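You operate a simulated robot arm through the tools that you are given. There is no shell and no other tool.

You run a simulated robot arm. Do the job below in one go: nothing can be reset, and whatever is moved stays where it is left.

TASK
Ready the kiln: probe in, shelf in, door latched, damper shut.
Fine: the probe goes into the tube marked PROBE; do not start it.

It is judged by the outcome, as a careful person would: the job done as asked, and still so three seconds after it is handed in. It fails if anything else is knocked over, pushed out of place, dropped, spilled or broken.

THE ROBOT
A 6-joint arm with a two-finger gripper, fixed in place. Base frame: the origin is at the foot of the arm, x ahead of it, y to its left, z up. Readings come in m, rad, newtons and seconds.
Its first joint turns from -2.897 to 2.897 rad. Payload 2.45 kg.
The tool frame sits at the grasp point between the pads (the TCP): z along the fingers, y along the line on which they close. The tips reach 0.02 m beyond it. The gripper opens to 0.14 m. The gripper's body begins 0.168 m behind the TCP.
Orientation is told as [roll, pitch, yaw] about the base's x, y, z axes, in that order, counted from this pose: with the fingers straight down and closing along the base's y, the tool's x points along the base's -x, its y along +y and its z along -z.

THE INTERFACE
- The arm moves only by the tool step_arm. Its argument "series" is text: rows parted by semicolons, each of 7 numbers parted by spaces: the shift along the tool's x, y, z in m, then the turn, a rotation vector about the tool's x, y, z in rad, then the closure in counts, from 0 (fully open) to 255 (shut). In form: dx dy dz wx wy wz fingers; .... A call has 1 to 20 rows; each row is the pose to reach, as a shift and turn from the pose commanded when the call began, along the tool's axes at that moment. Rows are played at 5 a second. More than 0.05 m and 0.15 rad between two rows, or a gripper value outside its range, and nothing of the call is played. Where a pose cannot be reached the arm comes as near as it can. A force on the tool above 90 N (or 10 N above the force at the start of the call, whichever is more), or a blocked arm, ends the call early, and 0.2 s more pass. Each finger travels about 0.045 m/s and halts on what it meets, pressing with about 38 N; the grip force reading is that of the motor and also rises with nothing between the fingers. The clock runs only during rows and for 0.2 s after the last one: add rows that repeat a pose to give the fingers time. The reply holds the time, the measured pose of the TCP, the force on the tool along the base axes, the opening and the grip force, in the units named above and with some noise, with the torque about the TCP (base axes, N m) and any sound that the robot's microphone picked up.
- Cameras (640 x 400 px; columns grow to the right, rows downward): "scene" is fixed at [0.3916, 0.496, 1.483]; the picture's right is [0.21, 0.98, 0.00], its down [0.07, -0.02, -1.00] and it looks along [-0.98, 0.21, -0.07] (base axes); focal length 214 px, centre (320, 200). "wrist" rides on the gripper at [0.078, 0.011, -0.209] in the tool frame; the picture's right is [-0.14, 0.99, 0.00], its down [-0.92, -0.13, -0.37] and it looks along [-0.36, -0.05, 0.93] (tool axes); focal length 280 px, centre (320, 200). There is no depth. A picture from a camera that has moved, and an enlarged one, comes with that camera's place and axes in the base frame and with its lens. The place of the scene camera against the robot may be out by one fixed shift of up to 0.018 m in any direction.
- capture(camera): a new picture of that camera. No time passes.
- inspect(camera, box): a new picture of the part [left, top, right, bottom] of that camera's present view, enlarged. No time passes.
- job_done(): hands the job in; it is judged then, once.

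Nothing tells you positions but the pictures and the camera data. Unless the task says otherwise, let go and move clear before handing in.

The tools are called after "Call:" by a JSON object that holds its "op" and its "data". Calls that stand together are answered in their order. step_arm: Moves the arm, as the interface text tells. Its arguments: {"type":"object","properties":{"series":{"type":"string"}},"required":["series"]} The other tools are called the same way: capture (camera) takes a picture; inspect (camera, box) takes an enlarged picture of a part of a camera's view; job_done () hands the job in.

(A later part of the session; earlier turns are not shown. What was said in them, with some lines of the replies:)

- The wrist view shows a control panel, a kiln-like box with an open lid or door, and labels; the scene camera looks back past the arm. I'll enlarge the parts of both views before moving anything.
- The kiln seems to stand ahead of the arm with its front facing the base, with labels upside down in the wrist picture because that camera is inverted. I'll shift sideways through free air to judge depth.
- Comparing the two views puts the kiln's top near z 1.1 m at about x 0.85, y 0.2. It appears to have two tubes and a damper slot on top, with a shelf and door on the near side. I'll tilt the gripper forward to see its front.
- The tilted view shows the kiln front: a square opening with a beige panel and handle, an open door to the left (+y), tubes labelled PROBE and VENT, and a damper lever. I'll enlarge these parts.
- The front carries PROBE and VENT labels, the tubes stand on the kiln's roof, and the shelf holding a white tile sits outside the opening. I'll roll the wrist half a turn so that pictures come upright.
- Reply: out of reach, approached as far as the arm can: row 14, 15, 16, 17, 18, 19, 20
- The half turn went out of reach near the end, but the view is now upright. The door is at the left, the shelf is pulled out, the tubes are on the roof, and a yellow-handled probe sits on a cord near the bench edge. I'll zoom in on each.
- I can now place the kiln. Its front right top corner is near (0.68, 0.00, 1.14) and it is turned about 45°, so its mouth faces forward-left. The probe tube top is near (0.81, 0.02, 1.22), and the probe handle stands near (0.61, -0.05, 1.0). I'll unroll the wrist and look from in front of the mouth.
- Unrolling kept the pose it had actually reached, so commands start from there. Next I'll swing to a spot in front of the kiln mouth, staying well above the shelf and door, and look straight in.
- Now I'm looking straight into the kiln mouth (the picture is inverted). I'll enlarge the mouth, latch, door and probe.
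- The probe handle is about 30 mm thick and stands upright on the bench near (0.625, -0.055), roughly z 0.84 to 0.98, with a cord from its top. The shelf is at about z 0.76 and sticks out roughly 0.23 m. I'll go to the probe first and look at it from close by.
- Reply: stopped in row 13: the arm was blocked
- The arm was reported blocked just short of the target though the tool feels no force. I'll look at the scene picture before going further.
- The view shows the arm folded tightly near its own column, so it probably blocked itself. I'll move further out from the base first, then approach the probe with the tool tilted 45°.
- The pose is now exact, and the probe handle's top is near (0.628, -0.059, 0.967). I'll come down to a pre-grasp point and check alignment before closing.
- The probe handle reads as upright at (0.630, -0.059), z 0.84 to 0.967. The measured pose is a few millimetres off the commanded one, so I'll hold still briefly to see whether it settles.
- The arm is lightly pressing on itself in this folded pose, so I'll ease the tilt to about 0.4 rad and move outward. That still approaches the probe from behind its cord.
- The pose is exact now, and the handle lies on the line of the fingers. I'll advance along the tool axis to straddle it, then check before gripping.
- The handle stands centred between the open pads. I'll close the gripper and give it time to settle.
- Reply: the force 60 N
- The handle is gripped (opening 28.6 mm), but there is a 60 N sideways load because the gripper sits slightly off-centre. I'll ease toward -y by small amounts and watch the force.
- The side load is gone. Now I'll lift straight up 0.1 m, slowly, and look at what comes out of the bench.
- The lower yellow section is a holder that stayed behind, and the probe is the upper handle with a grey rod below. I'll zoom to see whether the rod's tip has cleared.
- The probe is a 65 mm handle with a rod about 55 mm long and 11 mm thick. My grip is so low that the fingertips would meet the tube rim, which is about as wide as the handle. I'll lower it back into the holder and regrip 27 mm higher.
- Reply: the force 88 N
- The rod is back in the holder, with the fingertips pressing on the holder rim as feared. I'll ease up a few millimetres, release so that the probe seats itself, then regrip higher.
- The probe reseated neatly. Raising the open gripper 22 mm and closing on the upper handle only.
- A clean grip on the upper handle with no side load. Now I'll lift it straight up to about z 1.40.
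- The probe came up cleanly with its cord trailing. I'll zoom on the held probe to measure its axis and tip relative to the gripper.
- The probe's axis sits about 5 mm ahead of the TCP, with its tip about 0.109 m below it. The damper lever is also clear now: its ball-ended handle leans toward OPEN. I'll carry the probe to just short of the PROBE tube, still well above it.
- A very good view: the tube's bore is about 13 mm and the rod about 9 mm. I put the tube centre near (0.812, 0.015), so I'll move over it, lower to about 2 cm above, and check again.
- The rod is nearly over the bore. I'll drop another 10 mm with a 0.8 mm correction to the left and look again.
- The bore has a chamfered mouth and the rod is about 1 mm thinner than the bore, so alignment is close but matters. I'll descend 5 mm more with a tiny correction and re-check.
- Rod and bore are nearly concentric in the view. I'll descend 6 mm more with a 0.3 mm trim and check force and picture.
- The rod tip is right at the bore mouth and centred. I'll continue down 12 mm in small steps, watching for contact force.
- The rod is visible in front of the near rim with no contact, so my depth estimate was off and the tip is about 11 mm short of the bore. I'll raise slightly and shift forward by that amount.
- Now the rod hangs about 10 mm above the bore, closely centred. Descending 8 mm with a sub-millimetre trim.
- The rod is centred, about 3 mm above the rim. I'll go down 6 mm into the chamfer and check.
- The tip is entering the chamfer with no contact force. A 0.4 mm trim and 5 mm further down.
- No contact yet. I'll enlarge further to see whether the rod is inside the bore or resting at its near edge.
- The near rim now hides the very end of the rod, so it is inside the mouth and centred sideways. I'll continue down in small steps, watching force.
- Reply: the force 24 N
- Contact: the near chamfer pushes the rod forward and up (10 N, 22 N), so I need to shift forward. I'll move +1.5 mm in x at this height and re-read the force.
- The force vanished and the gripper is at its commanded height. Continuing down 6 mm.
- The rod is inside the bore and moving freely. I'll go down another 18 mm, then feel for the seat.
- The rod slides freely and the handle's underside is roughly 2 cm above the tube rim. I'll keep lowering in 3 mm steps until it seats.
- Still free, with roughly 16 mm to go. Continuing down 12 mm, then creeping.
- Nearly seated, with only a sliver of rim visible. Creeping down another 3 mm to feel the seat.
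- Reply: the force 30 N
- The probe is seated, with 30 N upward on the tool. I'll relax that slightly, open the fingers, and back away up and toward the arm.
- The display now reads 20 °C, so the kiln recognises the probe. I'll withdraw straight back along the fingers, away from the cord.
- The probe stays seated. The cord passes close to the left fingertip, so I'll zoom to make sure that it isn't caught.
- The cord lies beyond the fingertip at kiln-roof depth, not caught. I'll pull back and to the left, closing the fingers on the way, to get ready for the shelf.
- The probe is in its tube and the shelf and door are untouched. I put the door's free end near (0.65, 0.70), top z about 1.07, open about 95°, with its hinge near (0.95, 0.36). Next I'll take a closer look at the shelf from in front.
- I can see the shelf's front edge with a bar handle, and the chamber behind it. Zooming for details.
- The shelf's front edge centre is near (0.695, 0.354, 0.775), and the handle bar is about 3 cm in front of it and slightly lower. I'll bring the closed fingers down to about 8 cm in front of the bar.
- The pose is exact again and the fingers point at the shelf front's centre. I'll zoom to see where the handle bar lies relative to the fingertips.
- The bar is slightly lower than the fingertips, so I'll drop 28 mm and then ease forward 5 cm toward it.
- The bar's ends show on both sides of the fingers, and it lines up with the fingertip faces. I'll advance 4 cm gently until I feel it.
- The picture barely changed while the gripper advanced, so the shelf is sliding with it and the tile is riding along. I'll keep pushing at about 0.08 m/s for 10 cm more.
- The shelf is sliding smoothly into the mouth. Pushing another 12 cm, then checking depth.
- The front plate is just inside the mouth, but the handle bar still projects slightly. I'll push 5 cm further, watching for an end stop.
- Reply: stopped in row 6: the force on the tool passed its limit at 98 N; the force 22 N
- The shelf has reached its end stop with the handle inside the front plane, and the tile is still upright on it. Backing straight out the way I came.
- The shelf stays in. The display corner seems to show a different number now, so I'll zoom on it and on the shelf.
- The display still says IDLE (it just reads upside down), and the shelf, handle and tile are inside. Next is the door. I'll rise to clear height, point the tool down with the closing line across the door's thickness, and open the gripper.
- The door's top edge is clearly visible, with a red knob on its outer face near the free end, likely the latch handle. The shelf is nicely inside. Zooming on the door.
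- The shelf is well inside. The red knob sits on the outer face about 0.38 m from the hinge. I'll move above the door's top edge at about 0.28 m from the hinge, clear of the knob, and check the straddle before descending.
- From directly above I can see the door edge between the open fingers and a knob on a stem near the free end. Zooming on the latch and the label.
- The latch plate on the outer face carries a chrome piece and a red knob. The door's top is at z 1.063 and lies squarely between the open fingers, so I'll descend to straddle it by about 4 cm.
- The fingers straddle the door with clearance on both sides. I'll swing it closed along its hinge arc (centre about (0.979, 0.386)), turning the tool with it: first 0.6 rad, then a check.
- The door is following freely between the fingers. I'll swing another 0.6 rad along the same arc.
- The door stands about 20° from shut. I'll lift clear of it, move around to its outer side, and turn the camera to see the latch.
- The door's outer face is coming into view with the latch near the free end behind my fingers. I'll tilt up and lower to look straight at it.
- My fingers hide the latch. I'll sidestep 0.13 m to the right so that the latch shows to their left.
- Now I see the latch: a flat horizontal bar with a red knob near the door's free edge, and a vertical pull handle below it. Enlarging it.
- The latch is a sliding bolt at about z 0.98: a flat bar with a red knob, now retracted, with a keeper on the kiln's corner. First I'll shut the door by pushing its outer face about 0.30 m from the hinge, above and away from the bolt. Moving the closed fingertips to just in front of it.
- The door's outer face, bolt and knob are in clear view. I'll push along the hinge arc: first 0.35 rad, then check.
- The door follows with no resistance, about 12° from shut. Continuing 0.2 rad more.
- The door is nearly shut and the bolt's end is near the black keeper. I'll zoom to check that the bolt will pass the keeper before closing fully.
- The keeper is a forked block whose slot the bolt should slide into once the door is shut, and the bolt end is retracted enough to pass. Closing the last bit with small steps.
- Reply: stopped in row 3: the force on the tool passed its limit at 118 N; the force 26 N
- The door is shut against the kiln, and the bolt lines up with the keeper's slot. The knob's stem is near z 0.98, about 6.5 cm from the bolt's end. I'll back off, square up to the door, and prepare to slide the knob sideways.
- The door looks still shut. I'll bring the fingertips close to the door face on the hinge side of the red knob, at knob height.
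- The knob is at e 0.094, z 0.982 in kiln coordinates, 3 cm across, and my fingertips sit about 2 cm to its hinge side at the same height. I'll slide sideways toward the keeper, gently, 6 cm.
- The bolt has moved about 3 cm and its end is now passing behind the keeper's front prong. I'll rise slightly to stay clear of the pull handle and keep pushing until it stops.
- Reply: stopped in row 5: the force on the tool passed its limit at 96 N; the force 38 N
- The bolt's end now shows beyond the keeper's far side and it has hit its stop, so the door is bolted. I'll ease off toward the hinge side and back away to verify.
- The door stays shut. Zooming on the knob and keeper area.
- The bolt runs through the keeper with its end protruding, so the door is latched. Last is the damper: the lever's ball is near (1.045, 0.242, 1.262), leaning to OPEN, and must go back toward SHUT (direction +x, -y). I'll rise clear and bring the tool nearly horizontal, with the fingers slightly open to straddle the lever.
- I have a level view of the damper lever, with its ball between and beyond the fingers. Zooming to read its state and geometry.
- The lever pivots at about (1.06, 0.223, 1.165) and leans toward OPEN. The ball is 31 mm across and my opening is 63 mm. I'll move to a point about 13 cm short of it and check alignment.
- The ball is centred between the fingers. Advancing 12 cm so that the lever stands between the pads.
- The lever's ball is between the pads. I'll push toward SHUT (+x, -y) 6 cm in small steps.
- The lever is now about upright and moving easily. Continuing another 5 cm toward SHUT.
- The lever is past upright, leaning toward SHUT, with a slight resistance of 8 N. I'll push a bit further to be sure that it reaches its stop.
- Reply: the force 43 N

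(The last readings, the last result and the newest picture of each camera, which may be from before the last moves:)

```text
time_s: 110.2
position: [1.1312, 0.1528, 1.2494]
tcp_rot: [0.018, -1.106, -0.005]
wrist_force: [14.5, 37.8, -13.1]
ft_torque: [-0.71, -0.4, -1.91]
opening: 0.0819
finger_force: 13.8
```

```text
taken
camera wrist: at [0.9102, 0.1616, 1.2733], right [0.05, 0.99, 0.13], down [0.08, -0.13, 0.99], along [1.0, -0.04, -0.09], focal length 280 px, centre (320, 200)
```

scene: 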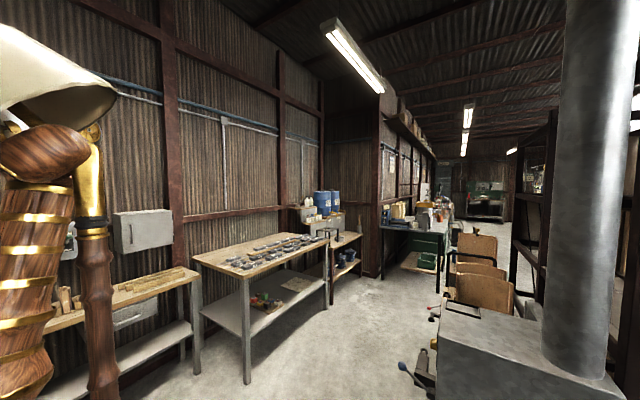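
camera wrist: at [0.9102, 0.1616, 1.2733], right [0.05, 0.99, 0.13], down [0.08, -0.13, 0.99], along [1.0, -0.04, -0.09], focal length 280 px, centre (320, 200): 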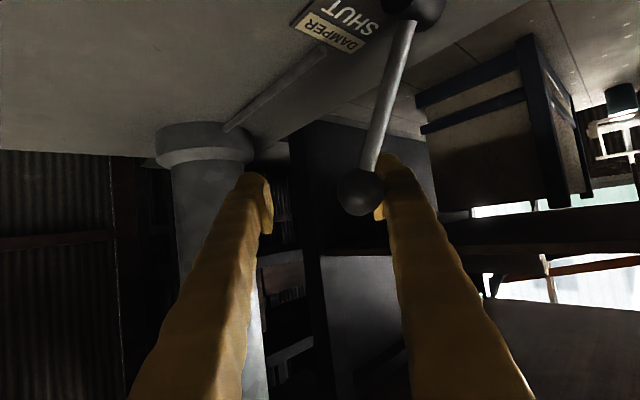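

The lever is at its stop: the ball no longer moves, and the finger was pressed open slightly. I'll ease off, withdraw straight back, and verify that it stays at SHUT.

Call:
{"op": "step_arm", "data": {"series": "0.0033 0.0069 -0.0065 0 0 0 140; 0.0065 0.0145 -0.0129 0 0 0 140; 0.0082 0.0225 -0.0161 0 0 0 140; 0.0082 0.0225 -0.0161 0 0 0 140; 0.0082 0.0225 -0.0461 0 0 0 140; 0.0082 0.0225 -0.0861 0 0 0 140; 0.0082 0.0225 -0.1261 0 0 0 140; 0.0082 0.0225 -0.1661 0 0 0 140; 0.0082 0.0225 -0.1661 0 0 0 140"}}

Call:
{"op": "capture", "data": {"camera": "wrist"}}

Call:
{"op": "inspect", "data": {"camera": "wrist", "box": [220, 30, 420, 190]}}

```text
time_s: 111.4
position: [1.0969, 0.182, 1.2532]
tcp_rot: [0.022, -1.103, 0.002]
wrist_force: [35.0, 41.4, -9.3]
ft_torque: [-0.57, 0.38, -2.44]
opening: 0.0832
finger_force: 14.9
stopped in row 5: the force on the tool passed its limit at 118 N (the readings are from after the stop); the commanded pose is now the measured one
```

```text
taken
camera wrist: at [0.8754, 0.1888, 1.2777], right [0.04, 0.99, 0.13], down [0.09, -0.14, 0.99], along [1.0, -0.03, -0.09], focal length 280 px, centre (320, 200)
```

wrist: 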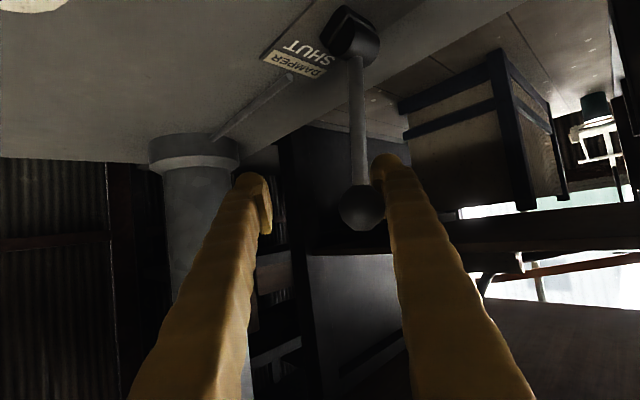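

```text
2.50 times, centred on (320, 110) of wrist
camera zoom: at [0.8754, 0.1888, 1.2777], right [0.04, 0.99, 0.13], down [0.09, -0.14, 0.99], along [1.0, -0.03, -0.09], focal length 701 px, centre (320, 425)
```

zoom: 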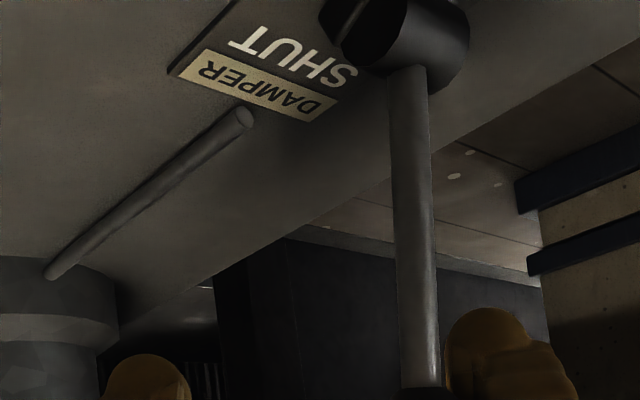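

The ball stuck to the finger as I withdrew, dragging the lever back partway. I must release sideways instead: first shift purely +y to free the ball, then push again and release that way.

Call:
{"op": "step_arm", "data": {"series": "0 0.008 0 0 0 0 140; 0 0.016 0 0 0 0 140; 0 0.026 0 0 0 0 140; 0 0.026 0 0 0 0 140"}}

Call:
{"op": "capture", "data": {"camera": "wrist"}}

```text
time_s: 112.4
position: [1.0953, 0.2039, 1.2557]
tcp_rot: [0.017, -1.104, -0.002]
wrist_force: [0.7, 0.6, -0.6]
ft_torque: [0.01, -0.01, 0.04]
opening: 0.0627
finger_force: 0.0
```

```text
taken
camera wrist: at [0.8738, 0.2117, 1.2792], right [0.05, 0.99, 0.13], down [0.09, -0.13, 0.99], along [1.0, -0.03, -0.09], focal length 280 px, centre (320, 200)
```

wrist: 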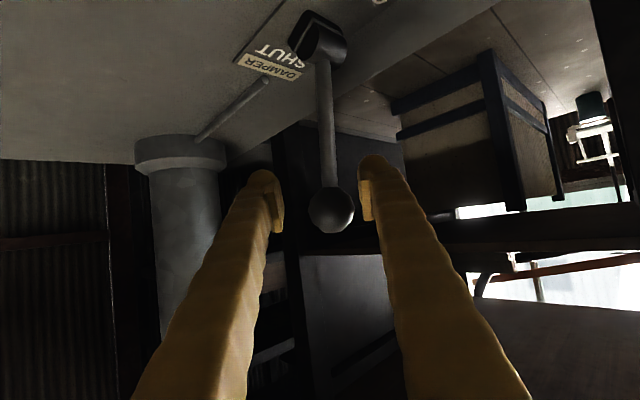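

The ball is free and the lever stays where it was. I'll push again along the lever's path, stopping right at the stop.

Call:
{"op": "step_arm", "data": {"series": "0 -0.007 0 0 0 0 140; -0.0039 -0.0154 0.0077 0 0 0 140; -0.0079 -0.0237 0.0153 0 0 0 140; -0.0118 -0.0321 0.023 0 0 0 140; -0.0144 -0.0377 0.0281 0 0 0 140; -0.0144 -0.0377 0.0281 0 0 0 140"}}

Call:
{"op": "capture", "data": {"camera": "wrist"}}

```text
time_s: 113.8
position: [1.1268, 0.1667, 1.2558]
tcp_rot: [0.016, -1.104, -0.002]
wrist_force: [0.6, 1.2, -0.3]
ft_torque: [0.03, 0.01, -0.04]
opening: 0.0636
finger_force: 0.3
```

```text
taken
camera wrist: at [0.9066, 0.1752, 1.2792], right [0.05, 0.99, 0.13], down [0.09, -0.13, 0.99], along [1.0, -0.03, -0.09], focal length 280 px, centre (320, 200)
```

wrist: 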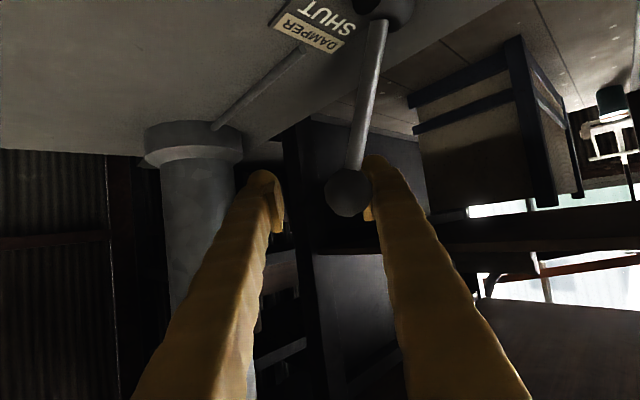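

Nearly there, still no resistance. Pushing about 1 cm more.

Call:
{"op": "step_arm", "data": {"series": "-0.0016 -0.0035 0.0032 0 0 0 140; -0.0033 -0.007 0.0064 0 0 0 140; -0.0039 -0.0084 0.0077 0 0 0 140; -0.0039 -0.0084 0.0077 0 0 0 140"}}

Call:
{"op": "capture", "data": {"camera": "wrist"}}

```text
time_s: 114.8
position: [1.1356, 0.1591, 1.2563]
tcp_rot: [0.018, -1.103, 0.001]
wrist_force: [-0.2, 4.9, 1.1]
ft_torque: [0.01, 0.06, -0.2]
opening: 0.0652
finger_force: 1.4
```

```text
taken
camera wrist: at [0.915, 0.1666, 1.2794], right [0.05, 0.99, 0.13], down [0.09, -0.13, 0.99], along [1.0, -0.03, -0.09], focal length 280 px, centre (320, 200)
```

wrist: 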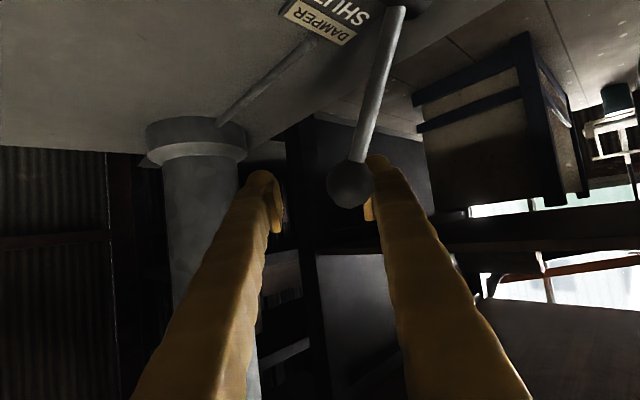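

The ball is at the same place where it stopped before, with light contact. I'll press 4 mm more to seat it, then release purely sideways and look.

Call:
{"op": "step_arm", "data": {"series": "-0.0013 -0.0028 0.0026 0 0 0 140; -0.002 -0.0042 0.0038 0 0 0 140; -0.002 -0.0042 0.0038 0 0 0 140; -0.002 0.004 0.0038 0 0 0 140; -0.002 0.012 0.0038 0 0 0 140; -0.002 0.02 0.0038 0 0 0 140; -0.002 0.02 0.0038 0 0 0 140"}}

Call:
{"op": "capture", "data": {"camera": "wrist"}}

```text
time_s: 116.4
position: [1.1411, 0.1796, 1.2559]
tcp_rot: [0.018, -1.102, 0.0]
wrist_force: [-0.7, 0.7, -0.2]
ft_torque: [-0.03, 0.01, -0.01]
opening: 0.0633
finger_force: 0.0
```

```text
taken
camera wrist: at [0.9189, 0.1864, 1.2791], right [0.05, 0.99, 0.13], down [0.09, -0.13, 0.99], along [1.0, -0.03, -0.09], focal length 280 px, centre (320, 200)
```

wrist: 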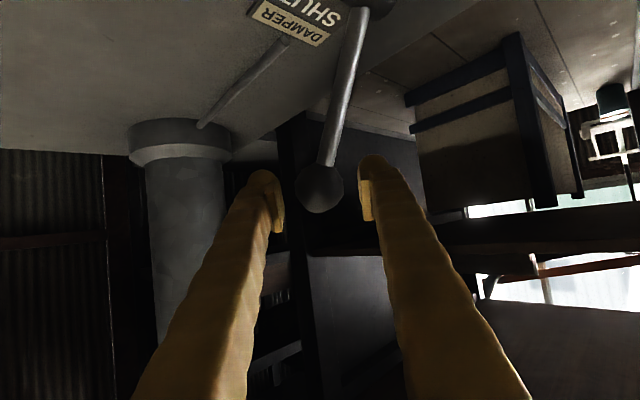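

The lever stays at SHUT and the ball hangs free, centred between the fingers. Withdrawing straight back.

Call:
{"op": "step_arm", "data": {"series": "0 0 -0.03 0 0 0 140; 0 0 -0.07 0 0 0 140; 0 0 -0.11 0 0 0 140; 0 0 -0.15 0 0 0 140; 0 0 -0.19 0 0 0 140; 0 0.02 -0.23 0 0 0 140; 0 0.02 -0.23 0 0 0 140"}}

Call:
{"op": "capture", "data": {"camera": "wrist"}}

Call:
{"op": "inspect", "data": {"camera": "wrist", "box": [180, 20, 380, 160]}}

```text
time_s: 118.0
position: [0.9332, 0.1943, 1.3586]
tcp_rot: [0.019, -1.103, 0.0]
wrist_force: [0.8, 0.5, 0.2]
ft_torque: [0.04, -0.02, 0.03]
opening: 0.0629
finger_force: 0.2
```

```text
taken
camera wrist: at [0.7127, 0.2028, 1.3833], right [0.05, 0.99, 0.13], down [0.09, -0.13, 0.99], along [1.0, -0.03, -0.09], focal length 280 px, centre (320, 200)
```

wrist: 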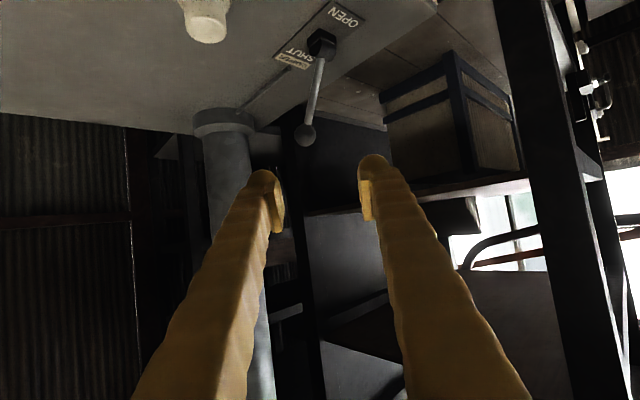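

```text
2.86 times, centred on (280, 90) of wrist
camera zoom: at [0.7127, 0.2028, 1.3833], right [0.05, 0.99, 0.13], down [0.09, -0.13, 0.99], along [1.0, -0.03, -0.09], focal length 801 px, centre (434, 514)
```

zoom: 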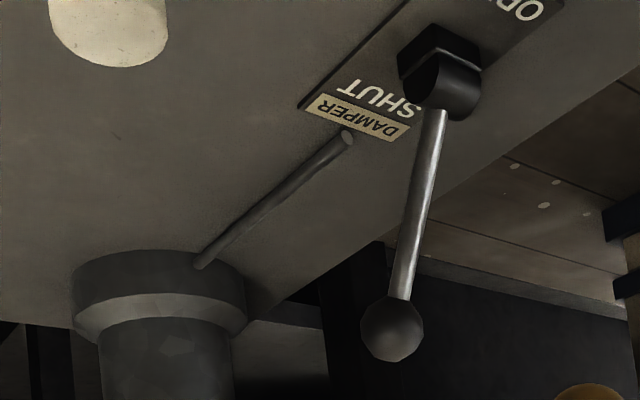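

The lever rests leaning toward SHUT. I'll pull back and up to a viewpoint from which I can check the probe, door, bolt and display together.

Call:
{"op": "step_arm", "data": {"series": "0.0071 0.0056 -0.0436 0 0.0778 0 140; 0.0143 0.0111 -0.0872 0 0.1556 0 140; 0.0214 0.0167 -0.1308 0 0.2333 0 140; 0.0285 0.0222 -0.1744 0 0.3111 0 140; 0.0357 0.0278 -0.2179 0 0.3889 0 140; 0.0428 0.0333 -0.2615 0 0.4667 0 140; 0.0499 0.0389 -0.3051 0 0.5444 0 140; 0.0571 0.0444 -0.3487 0 0.6222 0 140; 0.0642 0.05 -0.3923 0 0.7 0 140; 0.0642 0.05 -0.3923 0 0.7 0 140"}}

Call:
{"op": "capture", "data": {"camera": "wrist"}}

Call:
{"op": "inspect", "data": {"camera": "wrist", "box": [0, 0, 250, 220]}}

Call:
{"op": "inspect", "data": {"camera": "wrist", "box": [220, 0, 480, 240]}}

```text
time_s: 120.2
position: [0.5532, 0.2372, 1.4784]
tcp_rot: [0.007, -0.402, 0.012]
wrist_force: [1.5, 0.4, -0.4]
ft_torque: [0.02, 0.0, -0.04]
opening: 0.0627
finger_force: 0.1
```

```text
taken
camera wrist: at [0.4002, 0.245, 1.6397], right [0.11, 0.99, 0.06], down [0.7, -0.12, 0.7], along [0.7, -0.03, -0.71], focal length 280 px, centre (320, 200)
```

wrist: 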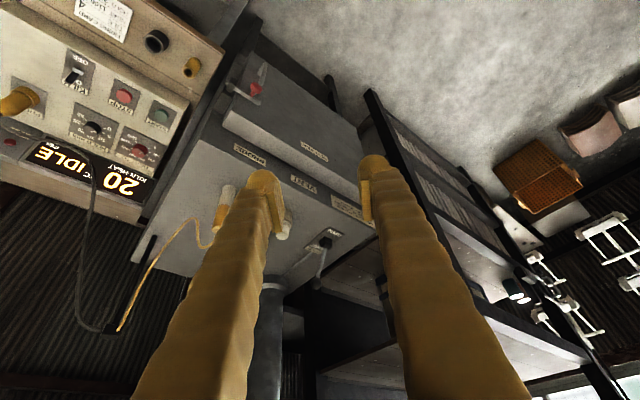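

```text
1.82 times, centred on (125, 110) of wrist
camera zoom: at [0.4002, 0.245, 1.6397], right [0.11, 0.99, 0.06], down [0.7, -0.12, 0.7], along [0.7, -0.03, -0.71], focal length 510 px, centre (674, 364)
```

zoom: 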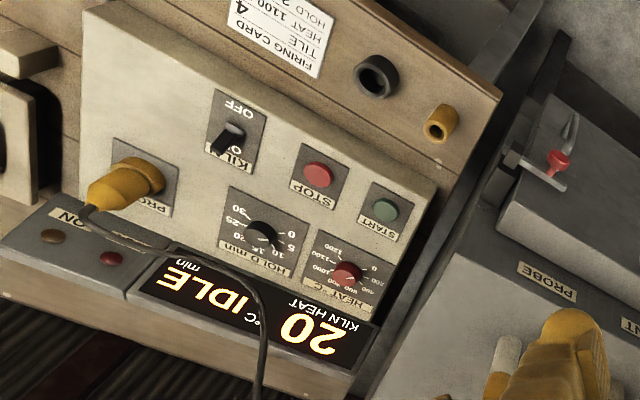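

```text
1.67 times, centred on (350, 120) of wrist
camera zoom: at [0.4002, 0.245, 1.6397], right [0.11, 0.99, 0.06], down [0.7, -0.12, 0.7], along [0.7, -0.03, -0.71], focal length 467 px, centre (270, 333)
```

zoom: 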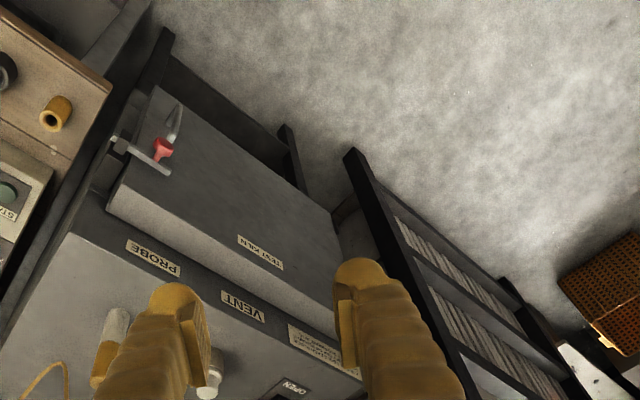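

The display reads 20 °C / IDLE, the door is shut with the bolt across the keeper, and the probe is in its tube. Two last close looks, at the damper and at the bolt.

Call:
{"op": "inspect", "data": {"camera": "wrist", "box": [265, 215, 385, 300]}}

Call:
{"op": "inspect", "data": {"camera": "wrist", "box": [210, 60, 290, 120]}}

Call:
{"op": "inspect", "data": {"camera": "wrist", "box": [100, 160, 300, 340]}}

```text
4.71 times, centred on (325, 258) of wrist
camera zoom: at [0.4002, 0.245, 1.6397], right [0.11, 0.99, 0.06], down [0.7, -0.12, 0.7], along [0.7, -0.03, -0.71], focal length 1320 px, centre (296, -71)
```

zoom: 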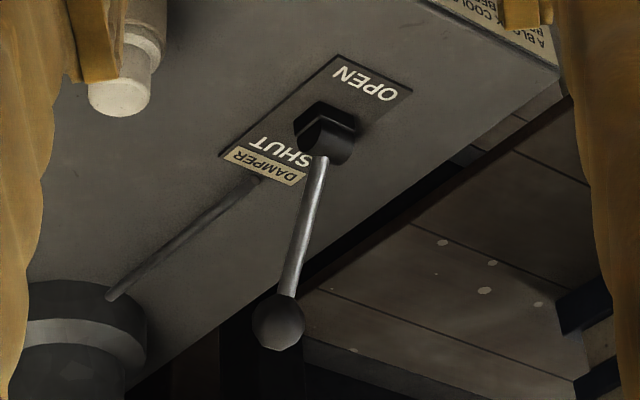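

```text
6.67 times, centred on (250, 90) of wrist
camera zoom: at [0.4002, 0.245, 1.6397], right [0.11, 0.99, 0.06], down [0.7, -0.12, 0.7], along [0.7, -0.03, -0.71], focal length 1869 px, centre (787, 933)
```

zoom: 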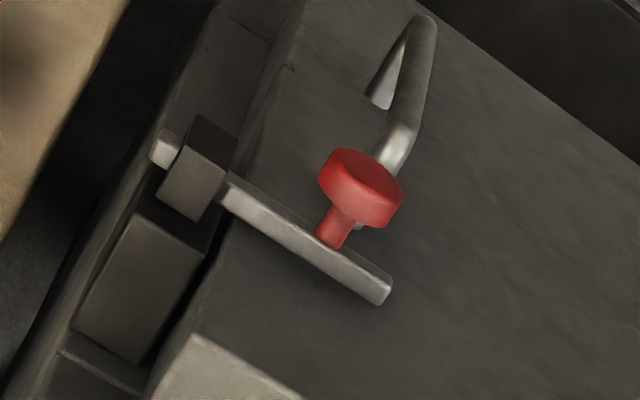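

```text
2.22 times, centred on (200, 250) of wrist
camera zoom: at [0.4002, 0.245, 1.6397], right [0.11, 0.99, 0.06], down [0.7, -0.12, 0.7], along [0.7, -0.03, -0.71], focal length 623 px, centre (587, 89)
```

zoom: 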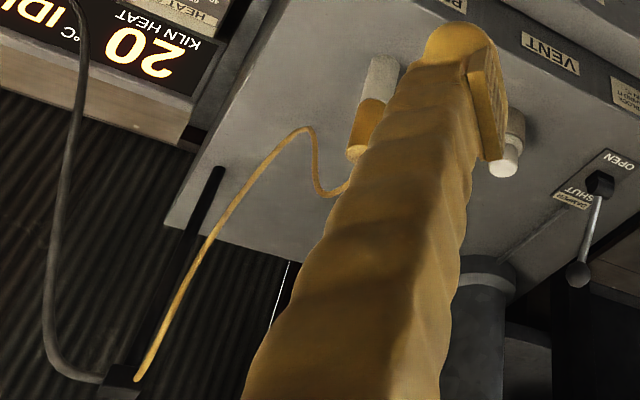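

Everything checks out. The probe is seated in the tube marked PROBE and reads 20 °C, the shelf is in, and the door is shut with its bolt through the keeper. The damper lever is at its SHUT stop, the kiln is still idle, and the arm is clear, so I'm handing in.

Call:
{"op": "job_done", "data": {}}

```text
The job is handed in.
```

The kiln is ready and I have handed the job in. It has not been started; the display still reads IDLE.

- **Probe:** seated in the tube marked PROBE, and the display now reads 20 °C.
- **Shelf:** pushed in to its stop, with the tile still on it.
- **Door:** shut, with the bolt slid through the keeper on the kiln's corner.
- **Damper:** the lever is at its SHUT stop. My first withdrawal dragged it partway back, so I pushed it home again and checked that it stayed.

I saw nothing knocked over or pushed out of place, and the arm was clear of the kiln when I handed in.
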